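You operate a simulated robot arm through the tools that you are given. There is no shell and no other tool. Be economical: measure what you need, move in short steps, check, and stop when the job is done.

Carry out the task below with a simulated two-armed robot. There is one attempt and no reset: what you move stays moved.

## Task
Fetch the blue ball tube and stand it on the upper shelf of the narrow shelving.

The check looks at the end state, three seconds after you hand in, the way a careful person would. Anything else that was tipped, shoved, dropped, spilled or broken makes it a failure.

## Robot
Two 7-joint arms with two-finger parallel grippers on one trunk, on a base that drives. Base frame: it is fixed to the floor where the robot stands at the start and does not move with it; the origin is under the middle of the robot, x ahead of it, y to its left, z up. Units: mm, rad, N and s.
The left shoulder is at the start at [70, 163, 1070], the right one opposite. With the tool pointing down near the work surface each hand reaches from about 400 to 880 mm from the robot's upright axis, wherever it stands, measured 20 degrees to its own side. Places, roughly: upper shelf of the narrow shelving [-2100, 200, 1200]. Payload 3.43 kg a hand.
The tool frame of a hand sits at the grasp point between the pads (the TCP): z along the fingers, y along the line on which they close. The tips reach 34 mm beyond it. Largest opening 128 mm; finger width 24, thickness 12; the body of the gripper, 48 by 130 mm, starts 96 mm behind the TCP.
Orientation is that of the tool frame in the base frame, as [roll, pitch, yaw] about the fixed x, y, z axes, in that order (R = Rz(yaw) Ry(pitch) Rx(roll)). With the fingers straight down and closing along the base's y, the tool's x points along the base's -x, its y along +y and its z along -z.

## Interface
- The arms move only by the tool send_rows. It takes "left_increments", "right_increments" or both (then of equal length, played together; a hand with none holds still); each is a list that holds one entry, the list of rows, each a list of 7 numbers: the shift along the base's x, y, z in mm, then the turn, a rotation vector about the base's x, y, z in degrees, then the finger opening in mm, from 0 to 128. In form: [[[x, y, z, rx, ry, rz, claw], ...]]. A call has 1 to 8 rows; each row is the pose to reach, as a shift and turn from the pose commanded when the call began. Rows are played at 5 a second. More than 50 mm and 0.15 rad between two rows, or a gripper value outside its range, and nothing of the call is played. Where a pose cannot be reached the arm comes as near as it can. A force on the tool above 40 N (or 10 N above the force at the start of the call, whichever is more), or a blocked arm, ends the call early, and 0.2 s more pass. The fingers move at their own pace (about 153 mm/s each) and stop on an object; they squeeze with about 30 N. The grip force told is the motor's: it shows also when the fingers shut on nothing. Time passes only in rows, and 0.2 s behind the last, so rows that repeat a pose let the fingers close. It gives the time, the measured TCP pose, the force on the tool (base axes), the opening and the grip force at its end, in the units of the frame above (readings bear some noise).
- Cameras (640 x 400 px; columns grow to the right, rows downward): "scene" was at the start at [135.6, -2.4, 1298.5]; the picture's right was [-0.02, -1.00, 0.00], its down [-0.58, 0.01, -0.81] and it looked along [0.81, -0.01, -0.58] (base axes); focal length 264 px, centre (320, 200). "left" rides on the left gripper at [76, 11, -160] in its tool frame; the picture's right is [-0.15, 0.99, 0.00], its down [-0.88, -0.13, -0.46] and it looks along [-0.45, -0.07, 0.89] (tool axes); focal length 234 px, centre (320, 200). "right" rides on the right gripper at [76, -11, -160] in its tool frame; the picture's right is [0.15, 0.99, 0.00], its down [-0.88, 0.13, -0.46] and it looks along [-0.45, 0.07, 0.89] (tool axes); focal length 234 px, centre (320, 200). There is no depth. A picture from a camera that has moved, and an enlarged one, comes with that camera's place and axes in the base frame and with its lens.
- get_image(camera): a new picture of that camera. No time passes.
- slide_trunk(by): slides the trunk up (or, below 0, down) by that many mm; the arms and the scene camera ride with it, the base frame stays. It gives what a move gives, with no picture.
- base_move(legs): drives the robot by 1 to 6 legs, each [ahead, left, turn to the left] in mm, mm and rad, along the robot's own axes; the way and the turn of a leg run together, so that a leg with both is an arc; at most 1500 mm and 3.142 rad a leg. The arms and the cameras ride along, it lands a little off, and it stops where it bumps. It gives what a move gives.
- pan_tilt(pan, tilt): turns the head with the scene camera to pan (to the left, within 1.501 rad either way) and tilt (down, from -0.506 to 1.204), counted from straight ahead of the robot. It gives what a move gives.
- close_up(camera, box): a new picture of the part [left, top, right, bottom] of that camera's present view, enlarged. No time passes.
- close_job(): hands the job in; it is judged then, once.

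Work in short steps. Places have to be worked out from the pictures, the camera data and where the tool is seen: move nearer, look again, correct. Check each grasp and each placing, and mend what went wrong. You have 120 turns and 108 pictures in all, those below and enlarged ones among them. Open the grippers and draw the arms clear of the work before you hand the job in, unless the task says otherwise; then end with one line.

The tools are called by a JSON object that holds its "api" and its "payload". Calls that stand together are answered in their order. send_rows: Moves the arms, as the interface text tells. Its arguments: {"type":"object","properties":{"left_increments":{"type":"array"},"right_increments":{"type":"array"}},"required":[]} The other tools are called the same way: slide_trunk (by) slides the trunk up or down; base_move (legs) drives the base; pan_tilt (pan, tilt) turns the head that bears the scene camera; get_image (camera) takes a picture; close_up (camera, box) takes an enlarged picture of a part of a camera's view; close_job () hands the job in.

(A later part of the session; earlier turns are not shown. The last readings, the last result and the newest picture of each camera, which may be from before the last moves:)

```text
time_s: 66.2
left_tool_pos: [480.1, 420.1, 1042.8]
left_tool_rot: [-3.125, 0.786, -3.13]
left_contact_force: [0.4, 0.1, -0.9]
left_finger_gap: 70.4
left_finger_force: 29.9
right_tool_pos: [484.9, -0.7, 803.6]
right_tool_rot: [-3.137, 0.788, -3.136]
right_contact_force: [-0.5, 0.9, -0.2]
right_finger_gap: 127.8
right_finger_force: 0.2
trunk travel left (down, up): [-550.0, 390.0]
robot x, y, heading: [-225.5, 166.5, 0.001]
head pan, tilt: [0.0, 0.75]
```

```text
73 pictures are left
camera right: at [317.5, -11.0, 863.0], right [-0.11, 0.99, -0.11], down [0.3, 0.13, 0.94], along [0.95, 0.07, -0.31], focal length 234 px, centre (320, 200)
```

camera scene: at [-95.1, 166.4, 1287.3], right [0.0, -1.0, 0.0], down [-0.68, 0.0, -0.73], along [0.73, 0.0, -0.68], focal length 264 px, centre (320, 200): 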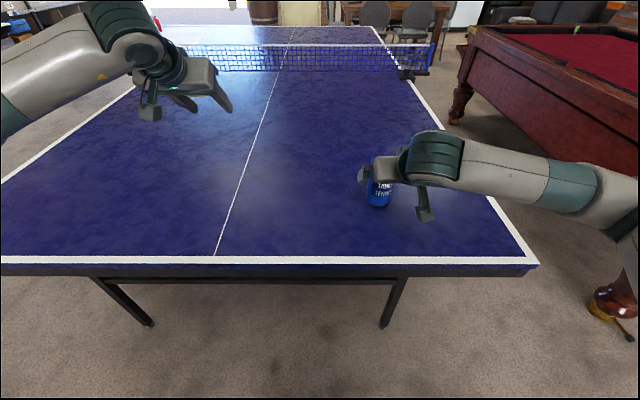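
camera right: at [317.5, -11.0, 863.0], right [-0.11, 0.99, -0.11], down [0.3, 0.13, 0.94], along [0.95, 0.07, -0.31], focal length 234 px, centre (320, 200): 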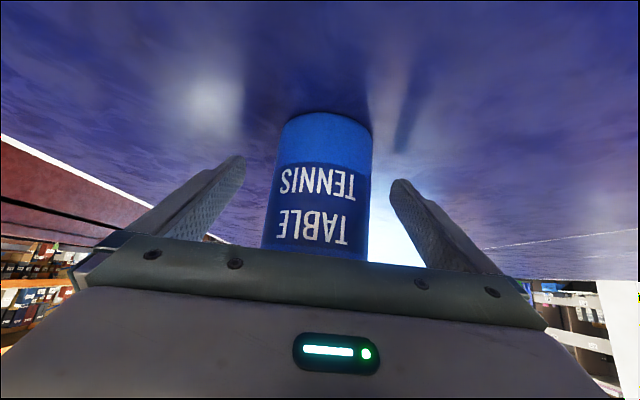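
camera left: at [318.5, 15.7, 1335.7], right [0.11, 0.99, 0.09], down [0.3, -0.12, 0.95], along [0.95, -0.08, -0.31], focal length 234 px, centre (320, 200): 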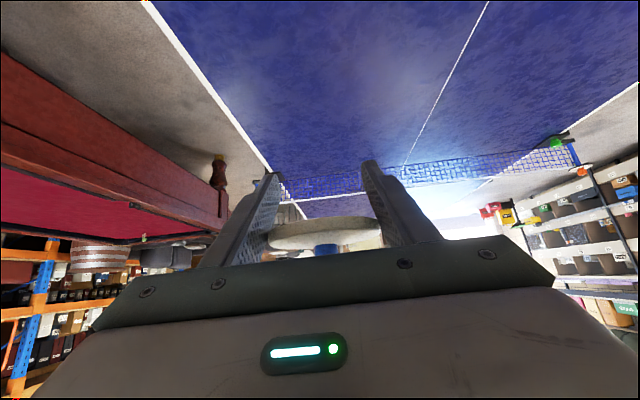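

Centred on the body. I close and do a tiny 6 mm lift while watching the load.

{"api": "send_rows", "payload": {"right_increments": [[[0, 0, 0, 0, 0, 0, 90], [0, 0, 0, 0, 0, 0, 70], [0, 0, 0, 0, 0, 0, 50], [0, 0, 0, 0, 0, 0, 50], [0, 0, 0, 0, 0, 0, 50]]]}}

{"api": "send_rows", "payload": {"right_increments": [[[0, 0, 3, 0, 0, 0, 50], [0, 0, 6, 0, 0, 0, 50]]]}}

{"api": "get_image", "payload": {"camera": "right"}}

```text
time_s: 67.4
left_tool_pos: [480.3, 419.6, 1043.0]
left_tool_rot: [-3.123, 0.783, -3.13]
left_contact_force: [0.0, 0.3, -1.3]
left_finger_gap: 70.2
left_finger_force: 30.1
right_tool_pos: [484.1, -0.3, 803.5]
right_tool_rot: [-3.139, 0.785, -3.137]
right_contact_force: [-0.3, 0.4, -0.6]
right_finger_gap: 70.9
right_finger_force: 29.6
trunk travel left (down, up): [-550.0, 390.0]
robot x, y, heading: [-225.0, 167.2, 0.004]
head pan, tilt: [0.0, 0.75]
```

```text
time_s: 68.0
left_tool_pos: [481.0, 420.4, 1041.3]
left_tool_rot: [-3.124, 0.784, -3.132]
left_contact_force: [0.0, 0.4, -0.5]
left_finger_gap: 70.1
left_finger_force: 29.5
right_tool_pos: [483.2, 0.0, 809.1]
right_tool_rot: [-3.137, 0.784, -3.135]
right_contact_force: [-0.1, -0.4, -3.3]
right_finger_gap: 70.9
right_finger_force: 29.8
trunk travel left (down, up): [-550.0, 390.0]
robot x, y, heading: [-227.2, 167.3, 0.002]
head pan, tilt: [0.0, 0.75]
```

```text
72 pictures are left
camera right: at [317.7, -10.6, 868.7], right [-0.11, 0.99, -0.11], down [0.3, 0.13, 0.94], along [0.95, 0.07, -0.31], focal length 234 px, centre (320, 200)
```

right: 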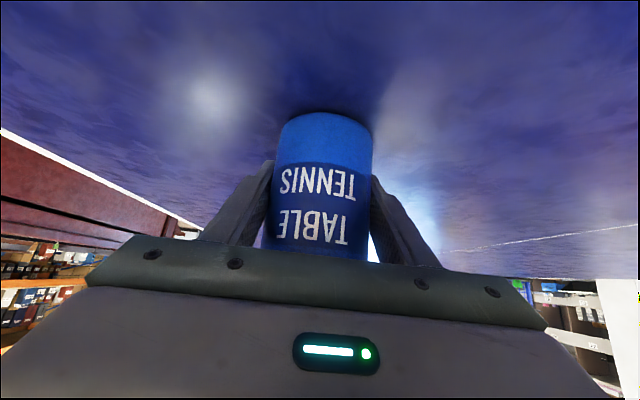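

The load reads 3.3 N and the body moved with the hand. I lift further and check for slip.

{"api": "send_rows", "payload": {"right_increments": [[[0, 0, 6, 0, 0, 0, 50], [0, 0, 12, 0, 0, 0, 50], [0, 0, 18, 0, 0, 0, 50], [0, 0, 24, 0, 0, 0, 50], [0, 0, 30, 0, 0, 0, 50]]]}}

{"api": "get_image", "payload": {"camera": "right"}}

{"api": "close_up", "payload": {"camera": "scene", "box": [320, 110, 480, 230]}}

```text
time_s: 69.2
left_tool_pos: [481.0, 419.2, 1042.6]
left_tool_rot: [-3.126, 0.783, -3.131]
left_contact_force: [0.6, -0.1, -0.3]
left_finger_gap: 70.1
left_finger_force: 29.9
right_tool_pos: [483.0, 0.5, 840.4]
right_tool_rot: [-3.138, 0.785, -3.137]
right_contact_force: [0.3, -0.3, -4.0]
right_finger_gap: 71.1
right_finger_force: 29.6
trunk travel left (down, up): [-550.0, 390.0]
robot x, y, heading: [-224.6, 169.4, -0.002]
head pan, tilt: [0.0, 0.75]
```

```text
71 pictures are left
camera right: at [317.0, -10.4, 899.6], right [-0.11, 0.99, -0.11], down [0.3, 0.13, 0.94], along [0.95, 0.07, -0.31], focal length 234 px, centre (320, 200)
```

right: 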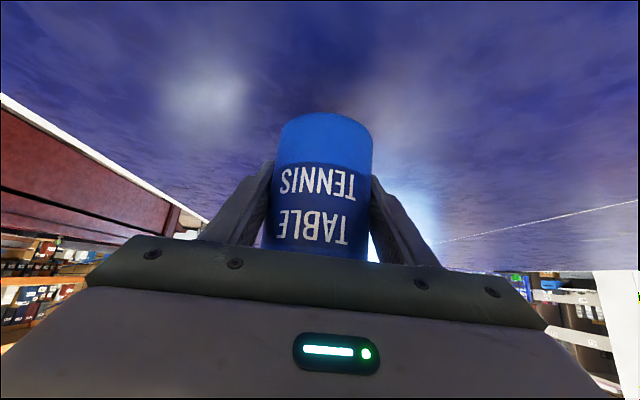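

```text
3.33 times, centred on (400, 170) of scene
camera zoom: at [-94.2, 166.9, 1287.2], right [0.0, -1.0, 0.0], down [-0.68, 0.0, -0.73], along [0.73, 0.0, -0.68], focal length 881 px, centre (53, 300)
```

zoom: 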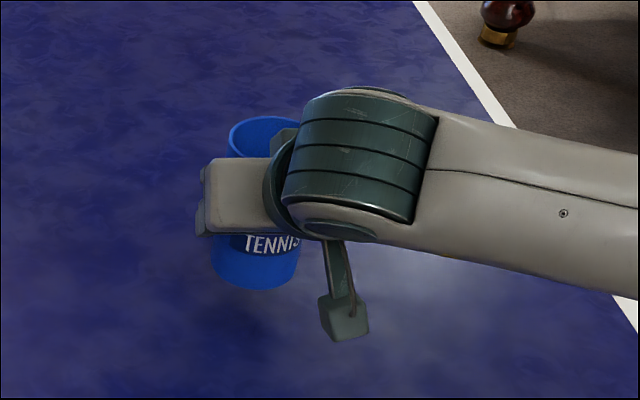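

The body holds well in the right hand with no slip. I set it back down and retreat, so the left hand can refit the lid before I carry everything with the right.

{"api": "send_rows", "payload": {"right_increments": [[[0, 0, -12, 0, 0, 0, 50], [0, 0, -24, 0, 0, 0, 50], [0, 0, -32, 0, 0, 0, 50], [0, 0, -35, 0, 0, 0, 50], [0, 0, -35, 0, 0, 0, 50]]]}}

{"api": "get_image", "payload": {"camera": "right"}}

```text
time_s: 70.4
left_tool_pos: [480.5, 419.9, 1042.6]
left_tool_rot: [-3.124, 0.784, -3.131]
left_contact_force: [0.8, -0.4, 0.3]
left_finger_gap: 70.1
left_finger_force: 12.1
right_tool_pos: [485.3, 0.0, 804.4]
right_tool_rot: [-3.138, 0.786, -3.138]
right_contact_force: [-0.3, -0.3, -3.4]
right_finger_gap: 71.0
right_finger_force: 29.7
trunk travel left (down, up): [-550.0, 390.0]
robot x, y, heading: [-222.0, 168.4, -0.0]
head pan, tilt: [0.0, 0.75]
```

```text
69 pictures are left
camera right: at [318.1, -10.9, 864.4], right [-0.11, 0.99, -0.11], down [0.3, 0.13, 0.94], along [0.95, 0.07, -0.31], focal length 234 px, centre (320, 200)
```

right: 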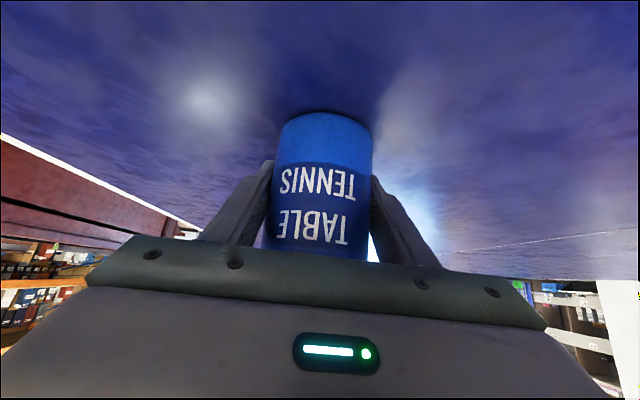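

The load is still −3.4 N, so it is hovering about 1 mm up. I lower it in 1 mm steps.

{"api": "send_rows", "payload": {"left_increments": [[[0, 0, 0, 0, 0, 0, 66], [0, 0, 0, 0, 0, 0, 66], [0, 0, 0, 0, 0, 0, 66]]], "right_increments": [[[0, 0, -1, 0, 0, 0, 50], [0, 0, -1.5, 0, 0, 0, 50], [0, 0, -1.5, 0, 0, 0, 50]]]}}

```text
time_s: 71.2
left_tool_pos: [480.5, 419.1, 1041.5]
left_tool_rot: [-3.123, 0.785, -3.131]
left_contact_force: [-0.7, -0.8, -0.1]
left_finger_gap: 69.8
left_finger_force: 29.8
right_tool_pos: [484.6, 0.3, 803.2]
right_tool_rot: [-3.137, 0.786, -3.136]
right_contact_force: [-0.3, -0.4, -4.2]
right_finger_gap: 71.0
right_finger_force: 30.4
trunk travel left (down, up): [-550.0, 390.0]
robot x, y, heading: [-226.8, 169.9, 0.002]
head pan, tilt: [0.0, 0.75]
```

{"api": "send_rows", "payload": {"right_increments": [[[0, 0, -1, 0, 0, 0, 50], [0, 0, -2, 0, 0, 0, 50], [0, 0, -2, 0, 0, 0, 50]]]}}

```text
time_s: 72.0
left_tool_pos: [480.2, 420.2, 1043.5]
left_tool_rot: [-3.124, 0.786, -3.13]
left_contact_force: [0.5, 0.8, -1.6]
left_finger_gap: 69.7
left_finger_force: 29.2
right_tool_pos: [484.9, -0.6, 803.5]
right_tool_rot: [-3.14, 0.789, -3.137]
right_contact_force: [0.0, -0.7, 7.6]
right_finger_gap: 70.9
right_finger_force: 29.8
trunk travel left (down, up): [-550.0, 390.0]
robot x, y, heading: [-223.8, 167.0, 0.005]
head pan, tilt: [0.0, 0.75]
```

It is on the table now (+7.6 N). I open the right hand and withdraw along the approach line.

{"api": "send_rows", "payload": {"right_increments": [[[0, 0, 0, 0, 0, 0, 100], [0, 0, 0, 0, 0, 0, 128], [-20, 0, 22, 0, 0, 0, 128], [-45, 0, 47, 0, 0, 0, 128], [-75, 0, 77, 0, 0, 0, 128], [-90, 0, 110, 0, 0, 0, 128], [-90, 0, 150, 0, 0, 0, 128], [-90, 0, 190, 0, 0, 0, 128]]]}}

{"api": "get_image", "payload": {"camera": "right"}}

```text
time_s: 73.8
left_tool_pos: [480.5, 418.7, 1042.8]
left_tool_rot: [-3.123, 0.786, -3.129]
left_contact_force: [-0.4, 1.0, -1.1]
left_finger_gap: 69.7
left_finger_force: 29.8
right_tool_pos: [394.0, 1.2, 990.1]
right_tool_rot: [-3.138, 0.785, -3.135]
right_contact_force: [-0.1, -0.5, -0.2]
right_finger_gap: 127.8
right_finger_force: 0.0
trunk travel left (down, up): [-550.0, 390.0]
robot x, y, heading: [-224.7, 165.9, 0.0]
head pan, tilt: [0.0, 0.75]
```

```text
68 pictures are left
camera right: at [228.2, -9.3, 1049.6], right [-0.11, 0.99, -0.11], down [0.3, 0.13, 0.94], along [0.95, 0.07, -0.31], focal length 234 px, centre (320, 200)
```

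right: 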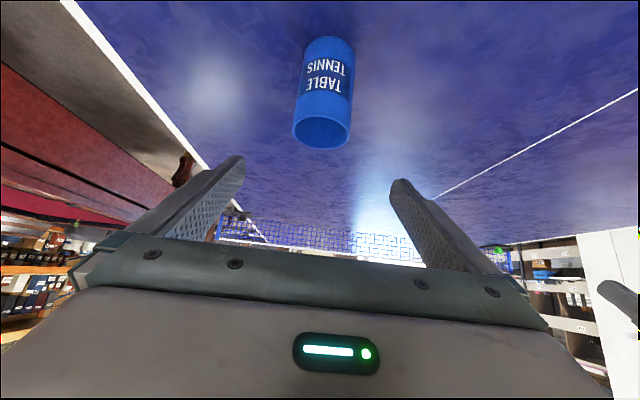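

The body stands unmoved. I move the base right by 330 mm, so the left hand with the lid faces the tube.

{"api": "base_move", "payload": {"legs": [[0, -330, 0]]}}

{"api": "send_rows", "payload": {"left_increments": [[[6, -25, -15, 0, 0, 0, 66], [12, -50, -30, 0, 0, 0, 66], [18, -75, -45, 0, 0, 0, 66], [22, -92, -60, 0, 0, 0, 66], [22, -92, -80, 0, 0, 0, 66], [22, -92, -80, 0, 0, 0, 66]]]}}

{"api": "get_image", "payload": {"camera": "left"}}

{"api": "get_image", "payload": {"camera": "scene"}}

```text
time_s: 75.9
left_tool_pos: [481.0, 96.1, 1042.1]
left_tool_rot: [-3.126, 0.784, -3.131]
left_contact_force: [-0.3, 0.1, -0.5]
left_finger_gap: 69.2
left_finger_force: 29.3
right_tool_pos: [397.0, -322.3, 989.9]
right_tool_rot: [-3.14, 0.785, -3.139]
right_contact_force: [-0.3, -0.3, 0.0]
right_finger_gap: 128.0
right_finger_force: 0.0
trunk travel left (down, up): [-550.0, 390.0]
robot x, y, heading: [-226.0, -155.2, 0.004]
head pan, tilt: [0.0, 0.75]
```

```text
time_s: 77.3
left_tool_pos: [504.4, 4.0, 962.3]
left_tool_rot: [-3.125, 0.784, -3.131]
left_contact_force: [-0.6, -0.1, -0.4]
left_finger_gap: 69.0
left_finger_force: 30.2
right_tool_pos: [397.0, -322.4, 988.6]
right_tool_rot: [-3.138, 0.784, -3.139]
right_contact_force: [0.3, 0.2, -0.2]
right_finger_gap: 128.0
right_finger_force: 0.1
trunk travel left (down, up): [-550.0, 390.0]
robot x, y, heading: [-230.1, -158.2, -0.002]
head pan, tilt: [0.0, 0.75]
```

```text
67 pictures are left
camera left: at [336.9, 15.7, 1021.7], right [0.1, 0.99, 0.09], down [0.3, -0.12, 0.95], along [0.95, -0.07, -0.31], focal length 234 px, centre (320, 200)
```

left: 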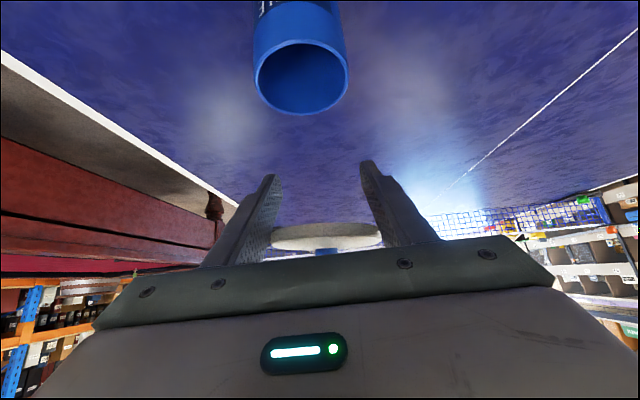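

```text
66 pictures are left
camera scene: at [-93.8, -156.6, 1287.3], right [0.0, -1.0, 0.0], down [-0.68, 0.0, -0.73], along [0.73, 0.0, -0.68], focal length 264 px, centre (320, 200)
```

scene: 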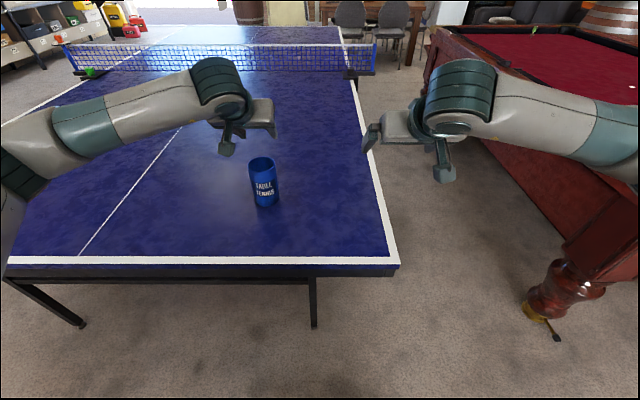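

The lid sits level about 36 mm above the TCP, but the closed pads reach below it and are narrower than the body, so this hand can't lower the lid onto the rim. I'll take the lid over by its knob with the right hand. First I move the left hand to mid-front, away from the tube, and turn the right hand vertical.

{"api": "send_rows", "payload": {"left_increments": [[[-5, -30, 0, 0, 0, 0, 66], [-10, -60, 0, 0, 0, 0, 66], [-15, -90, 0, 0, 0, 0, 66], [-20, -120, 0, 0, 0, 0, 66], [-24, -150, 0, 0, 0, 0, 66], [-24, -164, 0, 0, 0, 0, 66]]], "right_increments": [[[10, -20, 30, 0, 7.5, 0, 128], [20, -40, 60, 0, 15, 0, 128], [30, -40, 90, 0, 22.5, 0, 110], [40, -40, 120, 0, 30, 0, 90], [50, -40, 150, 0, 37.5, 0, 60], [60, -40, 170, 0, 45, 0, 46]]]}}

{"api": "get_image", "payload": {"camera": "right"}}

{"api": "get_image", "payload": {"camera": "scene"}}

```text
time_s: 78.7
left_tool_pos: [478.9, -159.9, 962.2]
left_tool_rot: [-3.122, 0.785, -3.13]
left_contact_force: [0.4, -0.6, 0.0]
left_finger_gap: 69.2
left_finger_force: 29.6
right_tool_pos: [456.3, -359.5, 1159.6]
right_tool_rot: [3.141, 0.002, -3.137]
right_contact_force: [0.0, 0.0, 0.8]
right_finger_gap: 45.9
right_finger_force: 0.1
trunk travel left (down, up): [-550.0, 390.0]
robot x, y, heading: [-225.6, -157.4, 0.001]
head pan, tilt: [0.0, 0.75]
```

```text
65 pictures are left
camera right: at [379.8, -370.0, 1319.7], right [-0.15, 0.99, 0.0], down [0.88, 0.13, 0.46], along [0.45, 0.07, -0.89], focal length 234 px, centre (320, 200)
```

right: 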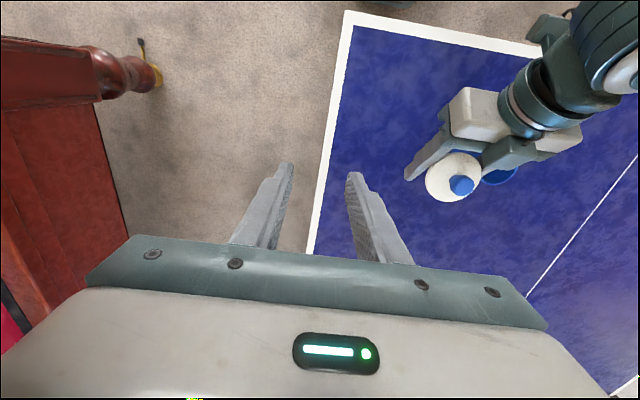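

```text
64 pictures are left
camera scene: at [-94.1, -154.9, 1287.2], right [0.0, -1.0, 0.0], down [-0.68, 0.0, -0.73], along [0.73, 0.0, -0.68], focal length 264 px, centre (320, 200)
```

scene: 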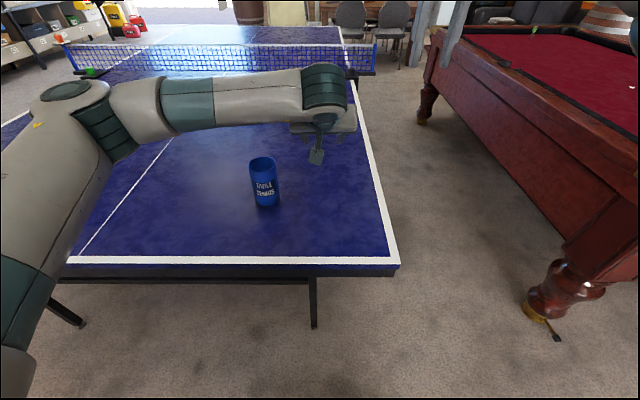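

Now the lid and knob are visible from the right camera. I zoom in to locate the knob.

{"api": "close_up", "payload": {"camera": "right", "box": [390, 80, 550, 230]}}

```text
2.67 times, centred on (470, 155) of right
camera zoom: at [379.8, -370.0, 1319.7], right [-0.15, 0.99, 0.0], down [0.88, 0.13, 0.46], along [0.45, 0.07, -0.89], focal length 624 px, centre (-80, 320)
```

zoom: 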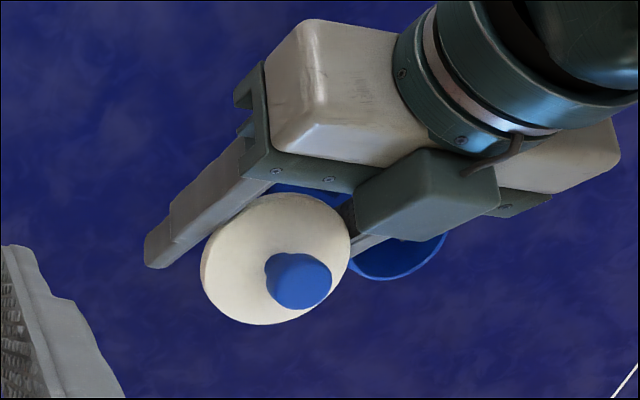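

A grey block beside the left palm is unclear to me. I'll check it from the scene camera, since the right hand has to come in nearby.

{"api": "close_up", "payload": {"camera": "scene", "box": [260, 40, 400, 190]}}

```text
2.67 times, centred on (330, 115) of scene
camera zoom: at [-94.1, -154.9, 1287.2], right [0.0, -1.0, 0.0], down [-0.68, 0.0, -0.73], along [0.73, 0.0, -0.68], focal length 705 px, centre (293, 427)
```

zoom: 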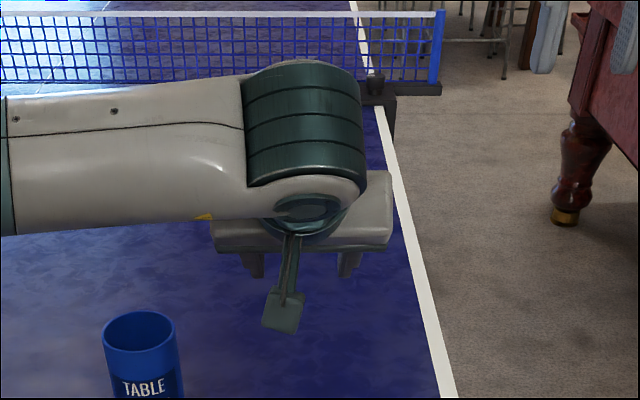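

The lid is about 78 mm wide, with its centre near (475, -157) and its top at ~1000. The knob is ~30 mm wide above that. I'll bring the right hand over the knob with its top leaned 25° away from the left hand, so the wrists and cameras stay clear, and I ease the left squeeze.

{"api": "send_rows", "payload": {"left_increments": [[[0, 0, 0, 0, 0, 0, 68], [0, 0, 0, 0, 0, 0, 68], [0, 0, 0, 0, 0, 0, 68], [0, 0, 0, 0, 0, 0, 68], [0, 0, 0, 0, 0, 0, 68], [0, 0, 0, 0, 0, 0, 68]]], "right_increments": [[[10, 0, 0, 0, 6, 0, 46], [20, 20, 0, 0, 12, 0, 46], [30, 55, 0, 0, 18, 0, 46], [30, 95, -5, 0, 25, 0, 46], [30, 135, -10, 0, 25, 0, 46], [30, 150, -15, 0, 25, 0, 46]]]}}

{"api": "get_image", "payload": {"camera": "right"}}

```text
time_s: 80.1
left_tool_pos: [481.2, -162.1, 962.8]
left_tool_rot: [-3.126, 0.782, -3.133]
left_contact_force: [0.1, -0.3, -0.7]
left_finger_gap: 69.4
left_finger_force: 12.2
right_tool_pos: [434.0, -238.8, 1111.4]
right_tool_rot: [3.137, -0.435, -3.138]
right_contact_force: [0.5, -0.3, 0.4]
right_finger_gap: 46.0
right_finger_force: 0.0
right hand out of reach, approached as far as the arm can: row 3, 4, 5, 6
trunk travel left (down, up): [-550.0, 390.0]
robot x, y, heading: [-224.7, -159.9, -0.002]
head pan, tilt: [0.0, 0.75]
```

```text
61 pictures are left
camera right: at [433.3, -250.4, 1288.2], right [-0.13, 0.99, 0.07], down [0.99, 0.13, 0.04], along [0.03, 0.07, -1.0], focal length 234 px, centre (320, 200)
```

right: 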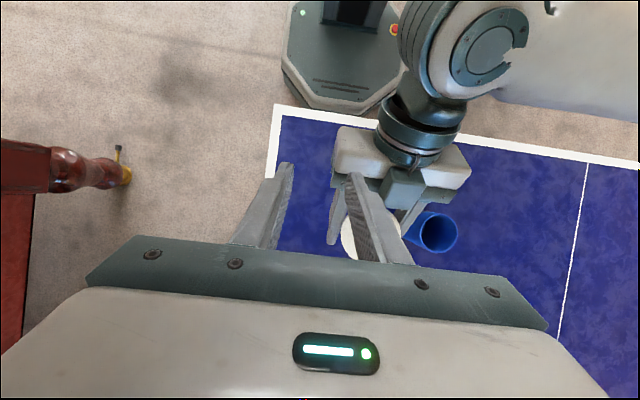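

With that tilt the right arm reaches its limit there. I bring the left hand (with the lid) nearer and lower.

{"api": "send_rows", "payload": {"left_increments": [[[-14, -5, -13, 0, 0, 0, 68], [-28, -10, -26, 0, 0, 0, 68], [-42, -15, -39, 0, 0, 0, 68], [-55, -20, -52, 0, 0, 0, 68], [-55, -20, -52, 0, 0, 0, 68]]]}}

{"api": "send_rows", "payload": {"right_increments": [[[0, 0, 0, 0, 0, 0, 46]]]}}

{"api": "get_image", "payload": {"camera": "right"}}

```text
time_s: 81.3
left_tool_pos: [423.1, -178.6, 908.0]
left_tool_rot: [-3.124, 0.784, -3.128]
left_contact_force: [-0.5, -0.5, 0.3]
left_finger_gap: 69.6
left_finger_force: 11.5
right_tool_pos: [433.3, -237.3, 1111.8]
right_tool_rot: [3.14, -0.433, -3.137]
right_contact_force: [-0.9, -0.4, -0.1]
right_finger_gap: 45.7
right_finger_force: 0.1
trunk travel left (down, up): [-550.0, 390.0]
robot x, y, heading: [-225.6, -157.6, 0.0]
head pan, tilt: [0.0, 0.75]
```

```text
time_s: 81.7
left_tool_pos: [423.3, -178.4, 909.1]
left_tool_rot: [-3.124, 0.783, -3.131]
left_contact_force: [0.6, -0.6, -1.0]
left_finger_gap: 68.8
left_finger_force: 24.9
right_tool_pos: [433.6, -237.6, 1112.8]
right_tool_rot: [3.138, -0.433, -3.138]
right_contact_force: [0.5, 1.0, 1.2]
right_finger_gap: 45.8
right_finger_force: 0.1
trunk travel left (down, up): [-550.0, 390.0]
robot x, y, heading: [-222.2, -156.1, 0.004]
head pan, tilt: [0.0, 0.75]
```

```text
60 pictures are left
camera right: at [432.3, -248.8, 1289.1], right [-0.14, 0.99, 0.06], down [0.99, 0.13, 0.04], along [0.04, 0.07, -1.0], focal length 234 px, centre (320, 200)
```

right: 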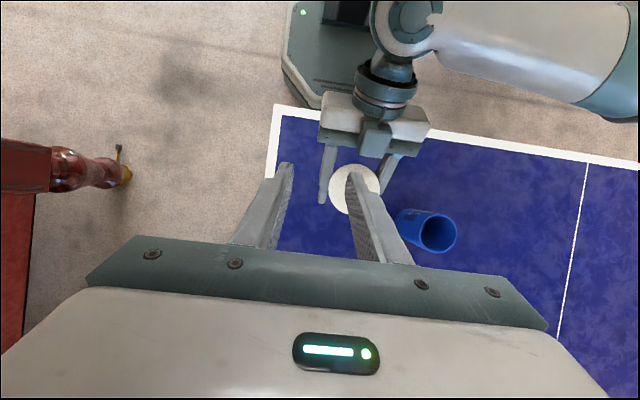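

The lid centre is now at (424, -176) with its top at ~945. I move the right hand above the knob and look again.

{"api": "send_rows", "payload": {"right_increments": [[[0, 20, -5, 0, 0, 0, 46], [0, 41, -20, 0, 0, 0, 46], [0, 61, -40, 0, 0, 0, 46], [0, 61, -60, 0, 0, 0, 46], [0, 61, -60, 0, 0, 0, 46]]]}}

{"api": "get_image", "payload": {"camera": "right"}}

{"api": "get_image", "payload": {"camera": "scene"}}

```text
time_s: 82.9
left_tool_pos: [423.9, -179.2, 909.3]
left_tool_rot: [-3.124, 0.785, -3.131]
left_contact_force: [0.3, 0.5, -1.3]
left_finger_gap: 68.9
left_finger_force: 25.0
right_tool_pos: [430.1, -174.7, 1054.8]
right_tool_rot: [3.138, -0.435, -3.138]
right_contact_force: [0.7, 1.0, 0.4]
right_finger_gap: 45.8
right_finger_force: 0.0
trunk travel left (down, up): [-550.0, 390.0]
robot x, y, heading: [-222.2, -153.5, 0.004]
head pan, tilt: [0.0, 0.75]
```

```text
59 pictures are left
camera right: at [429.6, -185.3, 1231.5], right [-0.14, 0.99, 0.06], down [0.99, 0.13, 0.04], along [0.03, 0.07, -1.0], focal length 234 px, centre (320, 200)
```

right: 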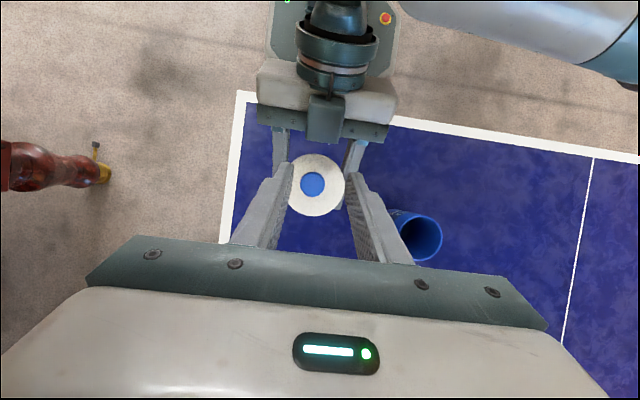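

```text
58 pictures are left
camera scene: at [-93.9, -155.6, 1287.3], right [0.0, -1.0, 0.0], down [-0.68, 0.0, -0.73], along [0.73, 0.0, -0.68], focal length 264 px, centre (320, 200)
```

scene: 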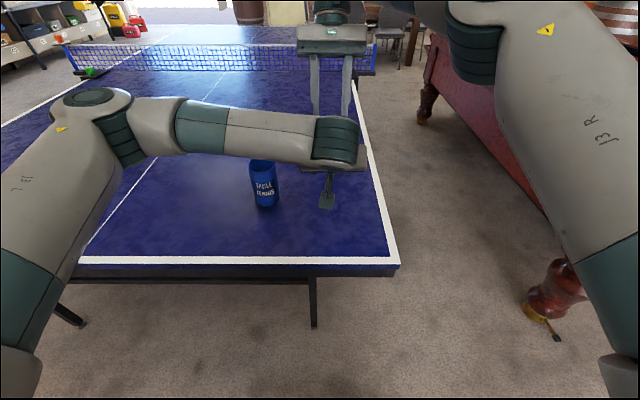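

Clear view: the knob is at (421, -177), about 30 mm wide and centred between the right fingers. I descend so the tips sit around the knob head.

{"api": "send_rows", "payload": {"right_increments": [[[0, -2, -16, 0, 0, 0, 46], [0, -2, -32, 0, 0, 0, 46], [0, -2, -46, 0, 0, 0, 46], [0, -2, -56, 0, 0, 0, 46], [0, -2, -62, 0, 0, 0, 46], [0, -2, -62, 0, 0, 0, 46]]]}}

{"api": "get_image", "payload": {"camera": "right"}}

{"api": "get_image", "payload": {"camera": "left"}}

```text
time_s: 84.3
left_tool_pos: [423.4, -178.9, 908.8]
left_tool_rot: [-3.125, 0.784, -3.131]
left_contact_force: [-0.9, 0.0, 0.9]
left_finger_gap: 69.4
left_finger_force: 11.4
right_tool_pos: [429.9, -178.4, 992.0]
right_tool_rot: [3.139, -0.436, -3.137]
right_contact_force: [0.6, -0.3, -0.2]
right_finger_gap: 46.0
right_finger_force: 0.0
trunk travel left (down, up): [-550.0, 390.0]
robot x, y, heading: [-226.3, -159.0, 0.004]
head pan, tilt: [0.0, 0.75]
```

```text
57 pictures are left
camera right: at [429.2, -189.1, 1169.5], right [-0.14, 0.99, 0.06], down [0.99, 0.13, 0.04], along [0.03, 0.07, -1.0], focal length 234 px, centre (320, 200)
```

right: 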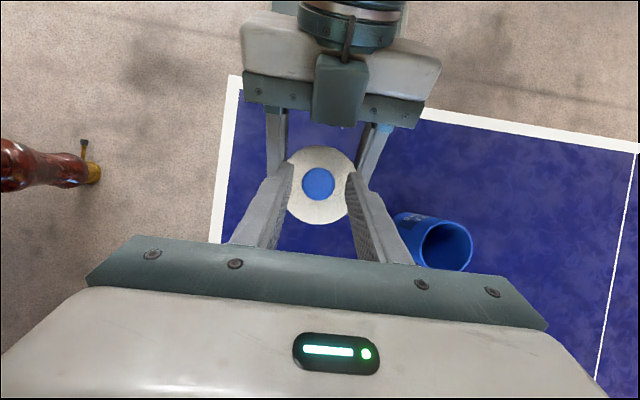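

```text
56 pictures are left
camera left: at [256.4, -166.3, 967.5], right [0.1, 0.99, 0.09], down [0.3, -0.12, 0.95], along [0.95, -0.07, -0.31], focal length 234 px, centre (320, 200)
```

left: 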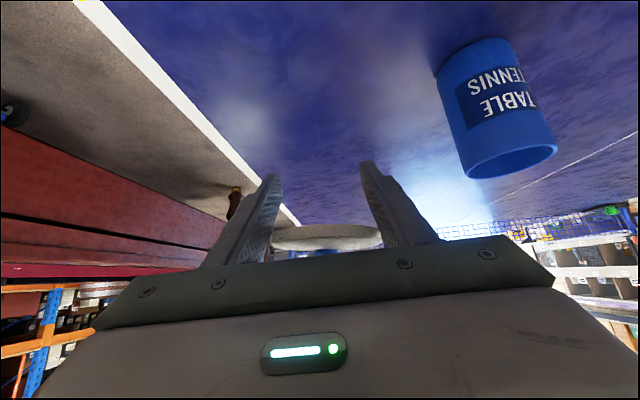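

The knob sits between the tips. I go 5 mm lower and close gently on it.

{"api": "send_rows", "payload": {"right_increments": [[[0, 0, -3, 0, 0, 0, 46], [0, 0, -5, 0, 0, 0, 40], [0, 0, -5, 0, 0, 0, 34], [0, 0, -5, 0, 0, 0, 26], [0, 0, -5, 0, 0, 0, 22], [0, 0, -5, 0, 0, 0, 22]]]}}

{"api": "get_image", "payload": {"camera": "right"}}

```text
time_s: 85.7
left_tool_pos: [423.6, -178.2, 908.9]
left_tool_rot: [-3.125, 0.785, -3.131]
left_contact_force: [-2.4, 3.7, -0.6]
left_finger_gap: 68.9
left_finger_force: 24.9
right_tool_pos: [431.3, -178.4, 987.7]
right_tool_rot: [3.138, -0.434, -3.137]
right_contact_force: [2.3, -3.6, 0.7]
right_finger_gap: 26.2
right_finger_force: 30.2
trunk travel left (down, up): [-550.0, 390.0]
robot x, y, heading: [-223.0, -154.2, 0.007]
head pan, tilt: [0.0, 0.75]
```

```text
55 pictures are left
camera right: at [429.4, -189.5, 1164.8], right [-0.14, 0.99, 0.06], down [0.99, 0.13, 0.04], along [0.03, 0.07, -1.0], focal length 234 px, centre (320, 200)
```

right: 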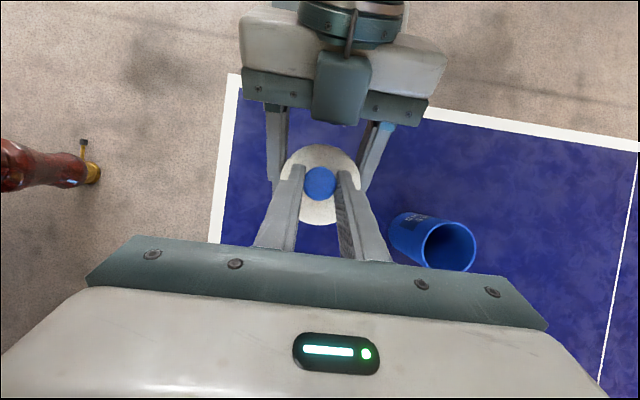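

The right hand has the knob (26 mm, 30 N). I open the left fingers and drop the left hand down and away from the lid, holding the right still.

{"api": "send_rows", "payload": {"left_increments": [[[0, 0, 0, 0, 0, 0, 80], [0, 0, 0, 0, 0, 0, 100], [0, 0, 0, 0, 0, 0, 128], [0, 0, 0, 0, 0, 0, 128]]]}}

{"api": "get_image", "payload": {"camera": "right"}}

{"api": "get_image", "payload": {"camera": "left"}}

```text
time_s: 86.7
left_tool_pos: [423.4, -178.2, 909.5]
left_tool_rot: [-3.125, 0.782, -3.132]
left_contact_force: [0.2, -0.7, 0.1]
left_finger_gap: 128.0
left_finger_force: 0.1
right_tool_pos: [430.3, -178.1, 987.8]
right_tool_rot: [3.139, -0.435, -3.138]
right_contact_force: [0.0, -0.1, 1.0]
right_finger_gap: 26.3
right_finger_force: 30.3
trunk travel left (down, up): [-550.0, 390.0]
robot x, y, heading: [-226.6, -155.9, 0.007]
head pan, tilt: [0.0, 0.75]
```

```text
54 pictures are left
camera right: at [429.3, -189.2, 1164.8], right [-0.14, 0.99, 0.06], down [0.99, 0.13, 0.04], along [0.03, 0.07, -1.0], focal length 234 px, centre (320, 200)
```

right: 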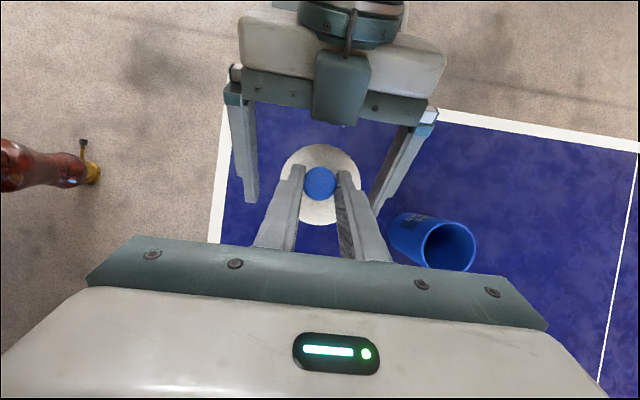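

```text
53 pictures are left
camera left: at [256.4, -166.4, 967.4], right [0.1, 0.99, 0.09], down [0.3, -0.12, 0.95], along [0.95, -0.07, -0.31], focal length 234 px, centre (320, 200)
```

left: 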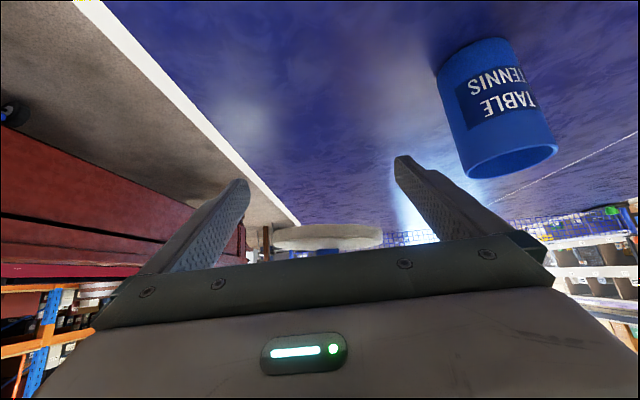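

The handover worked. The left hand drops clear, then the right hand lifts the lid away to the front-right.

{"api": "send_rows", "payload": {"left_increments": [[[0, 0, -20, 0, 0, 0, 128], [0, 0, -40, 0, 0, 0, 128], [-5, 0, -60, 0, 0, 0, 128], [-10, 0, -75, 0, 0, 0, 128], [-10, 0, -75, 0, 0, 0, 128]]]}}

{"api": "send_rows", "payload": {"right_increments": [[[8, -10, 10, 0, 0, 0, 22], [16, -30, 20, 0, 0, 0, 22], [20, -65, 30, 0, 0, 0, 22], [20, -105, 40, 0, 0, 0, 22], [20, -145, 40, 0, 0, 0, 22], [20, -180, 40, 0, 0, 0, 22]]]}}

{"api": "get_image", "payload": {"camera": "right"}}

{"api": "get_image", "payload": {"camera": "scene"}}

```text
time_s: 87.9
left_tool_pos: [414.3, -179.8, 834.9]
left_tool_rot: [-3.124, 0.785, -3.132]
left_contact_force: [0.2, -0.2, -0.1]
left_finger_gap: 128.0
left_finger_force: 0.1
right_tool_pos: [429.3, -179.8, 987.5]
right_tool_rot: [3.14, -0.436, -3.14]
right_contact_force: [0.2, -0.2, -0.5]
right_finger_gap: 26.3
right_finger_force: 29.5
trunk travel left (down, up): [-550.0, 390.0]
robot x, y, heading: [-225.3, -155.8, -0.002]
head pan, tilt: [0.0, 0.75]
```

```text
time_s: 89.3
left_tool_pos: [413.7, -180.8, 834.0]
left_tool_rot: [-3.125, 0.782, -3.133]
left_contact_force: [-0.1, -0.7, 0.4]
left_finger_gap: 127.9
left_finger_force: 0.0
right_tool_pos: [451.4, -360.7, 1027.4]
right_tool_rot: [3.14, -0.437, -3.136]
right_contact_force: [0.1, -0.2, 0.9]
right_finger_gap: 26.1
right_finger_force: 30.0
trunk travel left (down, up): [-550.0, 390.0]
robot x, y, heading: [-226.1, -152.8, -0.001]
head pan, tilt: [0.0, 0.75]
```

```text
52 pictures are left
camera right: at [450.1, -371.6, 1205.5], right [-0.14, 0.99, 0.06], down [0.99, 0.13, 0.04], along [0.03, 0.07, -1.0], focal length 234 px, centre (320, 200)
```

right: 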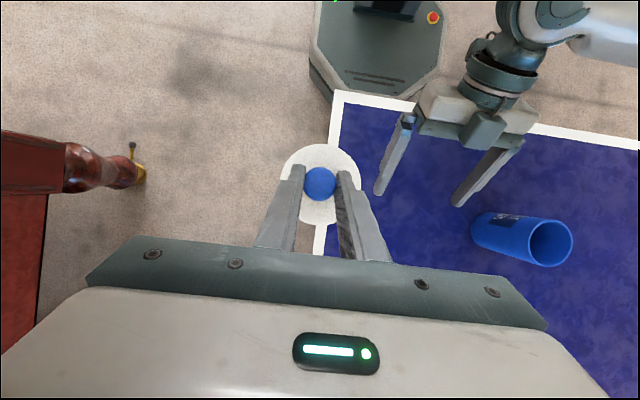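

```text
51 pictures are left
camera scene: at [-93.8, -157.2, 1287.2], right [0.0, -1.0, 0.0], down [-0.68, 0.0, -0.73], along [0.73, 0.0, -0.68], focal length 264 px, centre (320, 200)
```

scene: 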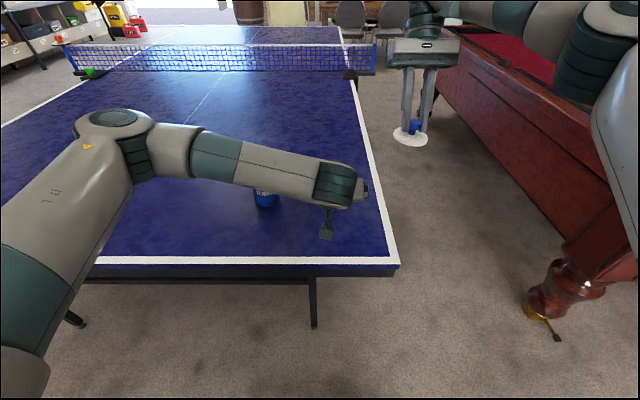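

The lid is held by the knob. I raise the left hand away and check that the lid is level.

{"api": "send_rows", "payload": {"left_increments": [[[0, 0, 45, 0, 0, 0, 128], [0, 0, 90, 0, 0, 0, 128], [5, 0, 135, 0, 0, 0, 128], [20, 20, 175, 0, 0, 0, 128], [35, 50, 205, 0, 0, 0, 128], [45, 85, 225, 0, 0, 0, 128], [55, 125, 235, 0, 0, 0, 128], [60, 170, 240, 0, 0, 0, 128]]]}}

{"api": "close_up", "payload": {"camera": "scene", "box": [360, 30, 480, 160]}}

```text
time_s: 91.1
left_tool_pos: [474.5, -7.0, 1075.9]
left_tool_rot: [-3.123, 0.786, -3.13]
left_contact_force: [0.2, 1.0, 0.0]
left_finger_gap: 127.8
left_finger_force: 0.1
right_tool_pos: [450.8, -358.7, 1028.8]
right_tool_rot: [-3.141, -0.437, -3.138]
right_contact_force: [0.3, -0.3, -0.4]
right_finger_gap: 26.0
right_finger_force: 30.5
trunk travel left (down, up): [-550.0, 390.0]
robot x, y, heading: [-222.4, -156.9, 0.0]
head pan, tilt: [0.0, 0.75]
```

```text
3.08 times, centred on (420, 95) of scene
camera zoom: at [-94.1, -154.2, 1287.3], right [0.0, -1.0, 0.0], down [-0.68, 0.0, -0.73], along [0.73, 0.0, -0.68], focal length 813 px, centre (12, 523)
```

zoom: 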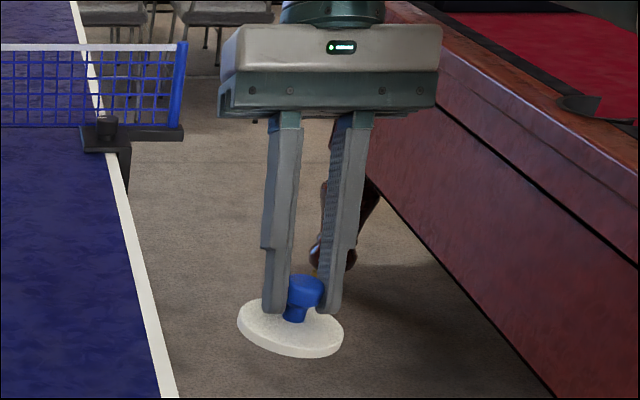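

The lid looks slightly rolled (−y side lower). I zoom in more to measure its tilt.

{"api": "close_up", "payload": {"camera": "scene", "box": [396, 110, 436, 150]}}

{"api": "close_up", "payload": {"camera": "right", "box": [260, 130, 380, 240]}}

```text
10.00 times, centred on (416, 130) of scene
camera zoom: at [-94.1, -154.2, 1287.3], right [0.0, -1.0, 0.0], down [-0.68, 0.0, -0.73], along [0.73, 0.0, -0.68], focal length 2644 px, centre (-640, 900)
```

zoom: 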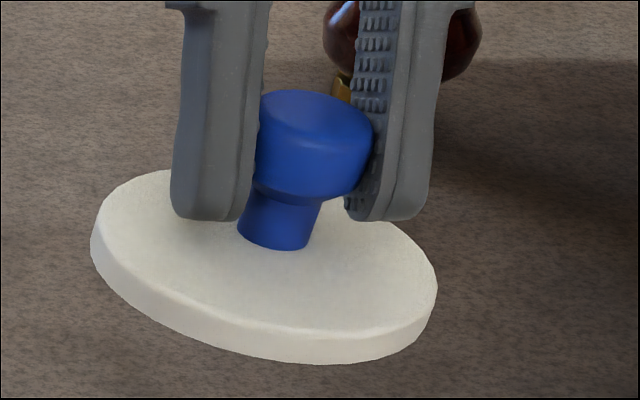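

```text
3.64 times, centred on (320, 185) of right
camera zoom: at [449.9, -368.4, 1206.4], right [-0.14, 0.99, 0.06], down [0.99, 0.13, 0.04], along [0.03, 0.07, -1.0], focal length 852 px, centre (320, 254)
```

zoom: 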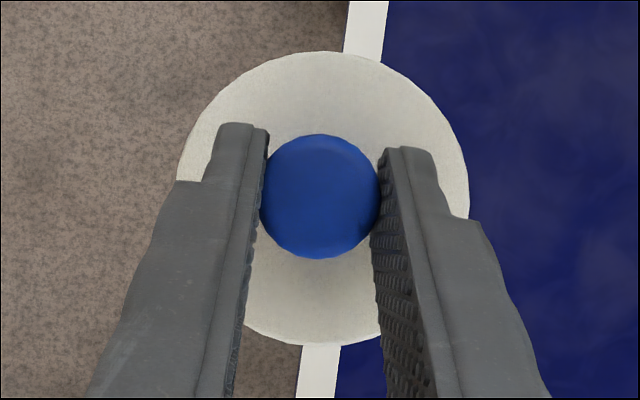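

The lid's pitch is level, with about a 5° roll to correct. I rotate the right hand −5° about x, then shift the base left 325 and ahead 60, so the right hand comes above the tube.

{"api": "send_rows", "payload": {"right_increments": [[[0, 0, 0, -2.5, 0, 0, 22], [0, 0, 0, -5, 0, 0, 22], [0, 0, 0, -5, 0, 0, 22]]]}}

{"api": "base_move", "payload": {"legs": [[0, 325, 0], [55, 0, 0]]}}

{"api": "get_image", "payload": {"camera": "right"}}

{"api": "get_image", "payload": {"camera": "scene"}}

```text
time_s: 91.9
left_tool_pos: [474.5, -9.3, 1074.8]
left_tool_rot: [-3.125, 0.783, -3.133]
left_contact_force: [0.3, 0.6, 0.5]
left_finger_gap: 128.1
left_finger_force: 0.1
right_tool_pos: [451.0, -358.8, 1029.2]
right_tool_rot: [-3.048, -0.435, 3.104]
right_contact_force: [-0.1, -0.1, -0.5]
right_finger_gap: 25.9
right_finger_force: 30.3
trunk travel left (down, up): [-550.0, 390.0]
robot x, y, heading: [-226.3, -156.2, 0.005]
head pan, tilt: [0.0, 0.75]
```

```text
time_s: 94.6
left_tool_pos: [528.9, 314.2, 1074.2]
left_tool_rot: [-3.124, 0.784, -3.131]
left_contact_force: [0.6, -0.1, -0.4]
left_finger_gap: 128.1
left_finger_force: 0.0
right_tool_pos: [504.4, -36.3, 1028.4]
right_tool_rot: [-3.047, -0.433, 3.107]
right_contact_force: [1.4, 0.0, -0.3]
right_finger_gap: 26.1
right_finger_force: 30.0
trunk travel left (down, up): [-550.0, 390.0]
robot x, y, heading: [-172.1, 165.6, 0.003]
head pan, tilt: [0.0, 0.75]
```

```text
47 pictures are left
camera right: at [503.4, -30.8, 1205.3], right [-0.14, 0.99, -0.02], down [0.99, 0.14, 0.03], along [0.03, -0.02, -1.0], focal length 234 px, centre (320, 200)
```

right: 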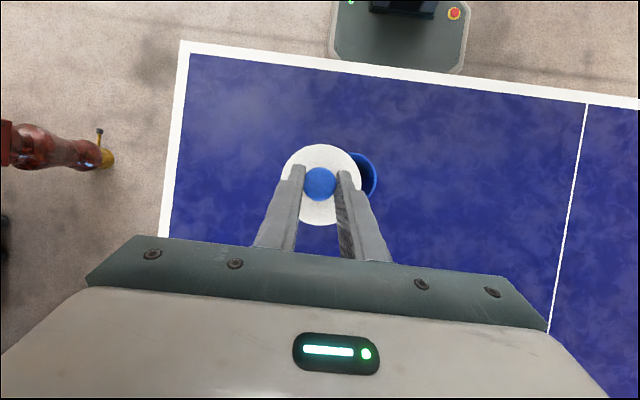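

```text
46 pictures are left
camera scene: at [-40.2, 166.4, 1287.2], right [0.0, -1.0, 0.0], down [-0.68, 0.0, -0.73], along [0.73, 0.0, -0.68], focal length 264 px, centre (320, 200)
```

scene: 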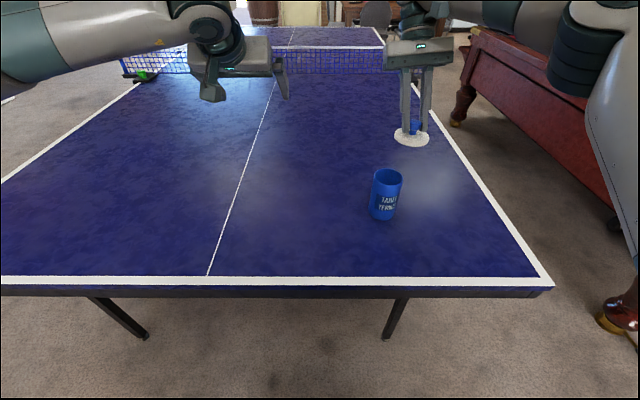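

I zoom to pin down the body's rim centre.

{"api": "close_up", "payload": {"camera": "scene", "box": [355, 155, 419, 225]}}

{"api": "close_up", "payload": {"camera": "right", "box": [270, 130, 400, 240]}}

```text
5.71 times, centred on (387, 190) of scene
camera zoom: at [-40.2, 166.4, 1287.2], right [0.0, -1.0, 0.0], down [-0.68, 0.0, -0.73], along [0.73, 0.0, -0.68], focal length 1511 px, centre (-63, 257)
```

zoom: 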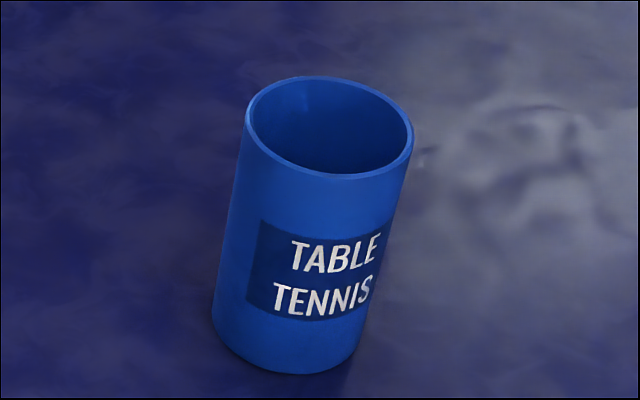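

```text
3.64 times, centred on (335, 185) of right
camera zoom: at [503.4, -30.8, 1205.3], right [-0.14, 0.99, -0.02], down [0.99, 0.14, 0.03], along [0.03, -0.02, -1.0], focal length 852 px, centre (266, 254)
```

zoom: 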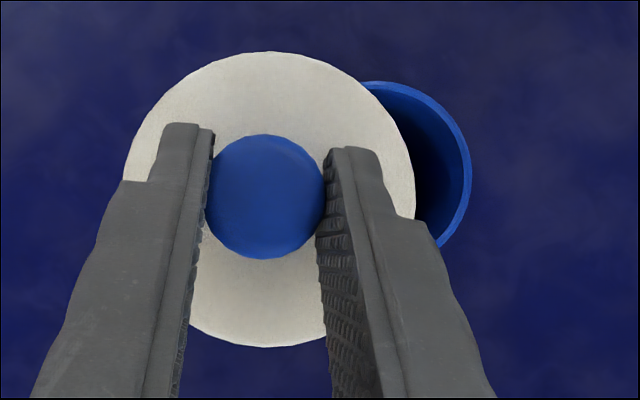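

From the same picture the lid must shift by about (−17, +36) to be over the rim. I do that while coming down 60 mm, then compare in the scene view.

{"api": "send_rows", "payload": {"right_increments": [[[-6, 12, -20, 0, 0, 0, 22], [-12, 24, -40, 0, 0, 0, 22], [-17, 36, -60, 0, 0, 0, 22], [-17, 36, -60, 0, 0, 0, 22]]]}}

{"api": "close_up", "payload": {"camera": "scene", "box": [340, 110, 430, 225]}}

{"api": "close_up", "payload": {"camera": "right", "box": [270, 130, 400, 240]}}

```text
time_s: 95.6
left_tool_pos: [527.4, 314.5, 1075.9]
left_tool_rot: [-3.124, 0.785, -3.131]
left_contact_force: [0.0, -0.8, 0.5]
left_finger_gap: 128.1
left_finger_force: 0.2
right_tool_pos: [487.0, -0.7, 968.3]
right_tool_rot: [-3.047, -0.433, 3.105]
right_contact_force: [-0.4, 0.0, -1.2]
right_finger_gap: 26.2
right_finger_force: 30.3
trunk travel left (down, up): [-550.0, 390.0]
robot x, y, heading: [-169.1, 167.3, 0.005]
head pan, tilt: [0.0, 0.75]
```

```text
3.48 times, centred on (385, 168) of scene
camera zoom: at [-41.0, 166.2, 1287.3], right [0.0, -1.0, 0.0], down [-0.68, 0.0, -0.73], along [0.73, 0.0, -0.68], focal length 920 px, centre (94, 313)
```

zoom: 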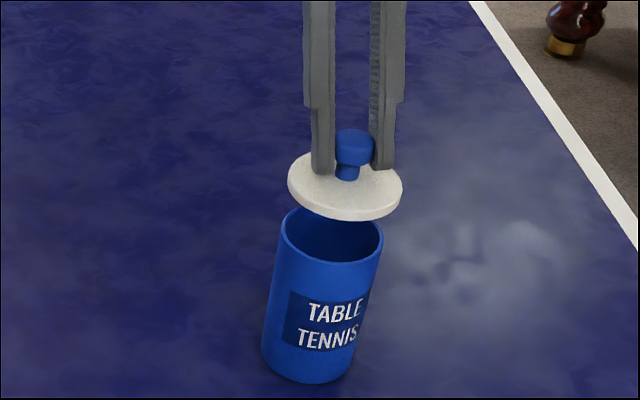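

```text
3.64 times, centred on (335, 185) of right
camera zoom: at [485.8, 5.1, 1145.9], right [-0.14, 0.99, -0.02], down [0.99, 0.14, 0.03], along [0.03, -0.02, -1.0], focal length 852 px, centre (266, 254)
```

zoom: 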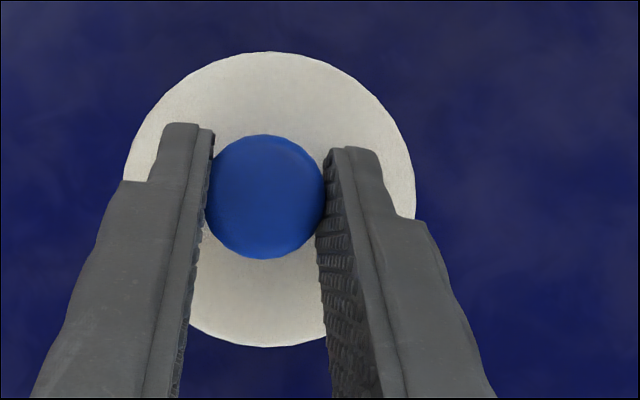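

The lid is aligned within a couple of mm. I nudge +1.5 in y, descend 28 mm and look again.

{"api": "send_rows", "payload": {"right_increments": [[[0, 1.5, -10, 0, 0, 0, 22], [0, 1.5, -20, 0, 0, 0, 22], [0, 1.5, -28, 0, 0, 0, 22], [0, 1.5, -28, 0, 0, 0, 22]]]}}

{"api": "close_up", "payload": {"camera": "scene", "box": [350, 140, 414, 220]}}

```text
time_s: 96.6
left_tool_pos: [527.6, 314.5, 1074.6]
left_tool_rot: [-3.123, 0.786, -3.129]
left_contact_force: [-0.3, 0.6, -0.3]
left_finger_gap: 127.8
left_finger_force: 0.0
right_tool_pos: [486.6, 1.1, 940.0]
right_tool_rot: [-3.048, -0.435, 3.106]
right_contact_force: [-0.1, 0.6, 1.0]
right_finger_gap: 26.2
right_finger_force: 30.2
trunk travel left (down, up): [-550.0, 390.0]
robot x, y, heading: [-172.7, 165.0, 0.004]
head pan, tilt: [0.0, 0.75]
```

```text
5.00 times, centred on (382, 180) of scene
camera zoom: at [-40.8, 166.3, 1287.2], right [0.0, -1.0, 0.0], down [-0.68, 0.0, -0.73], along [0.73, 0.0, -0.68], focal length 1322 px, centre (10, 300)
```

zoom: 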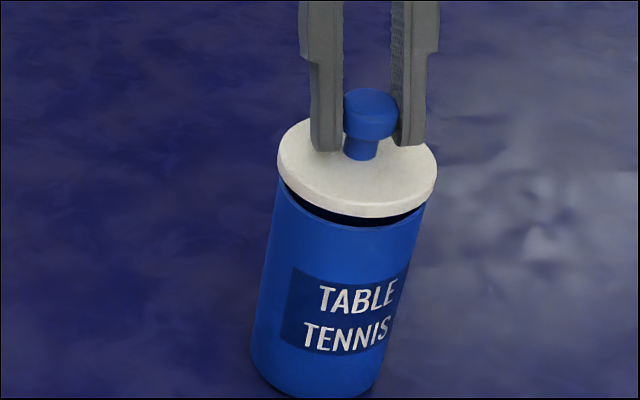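

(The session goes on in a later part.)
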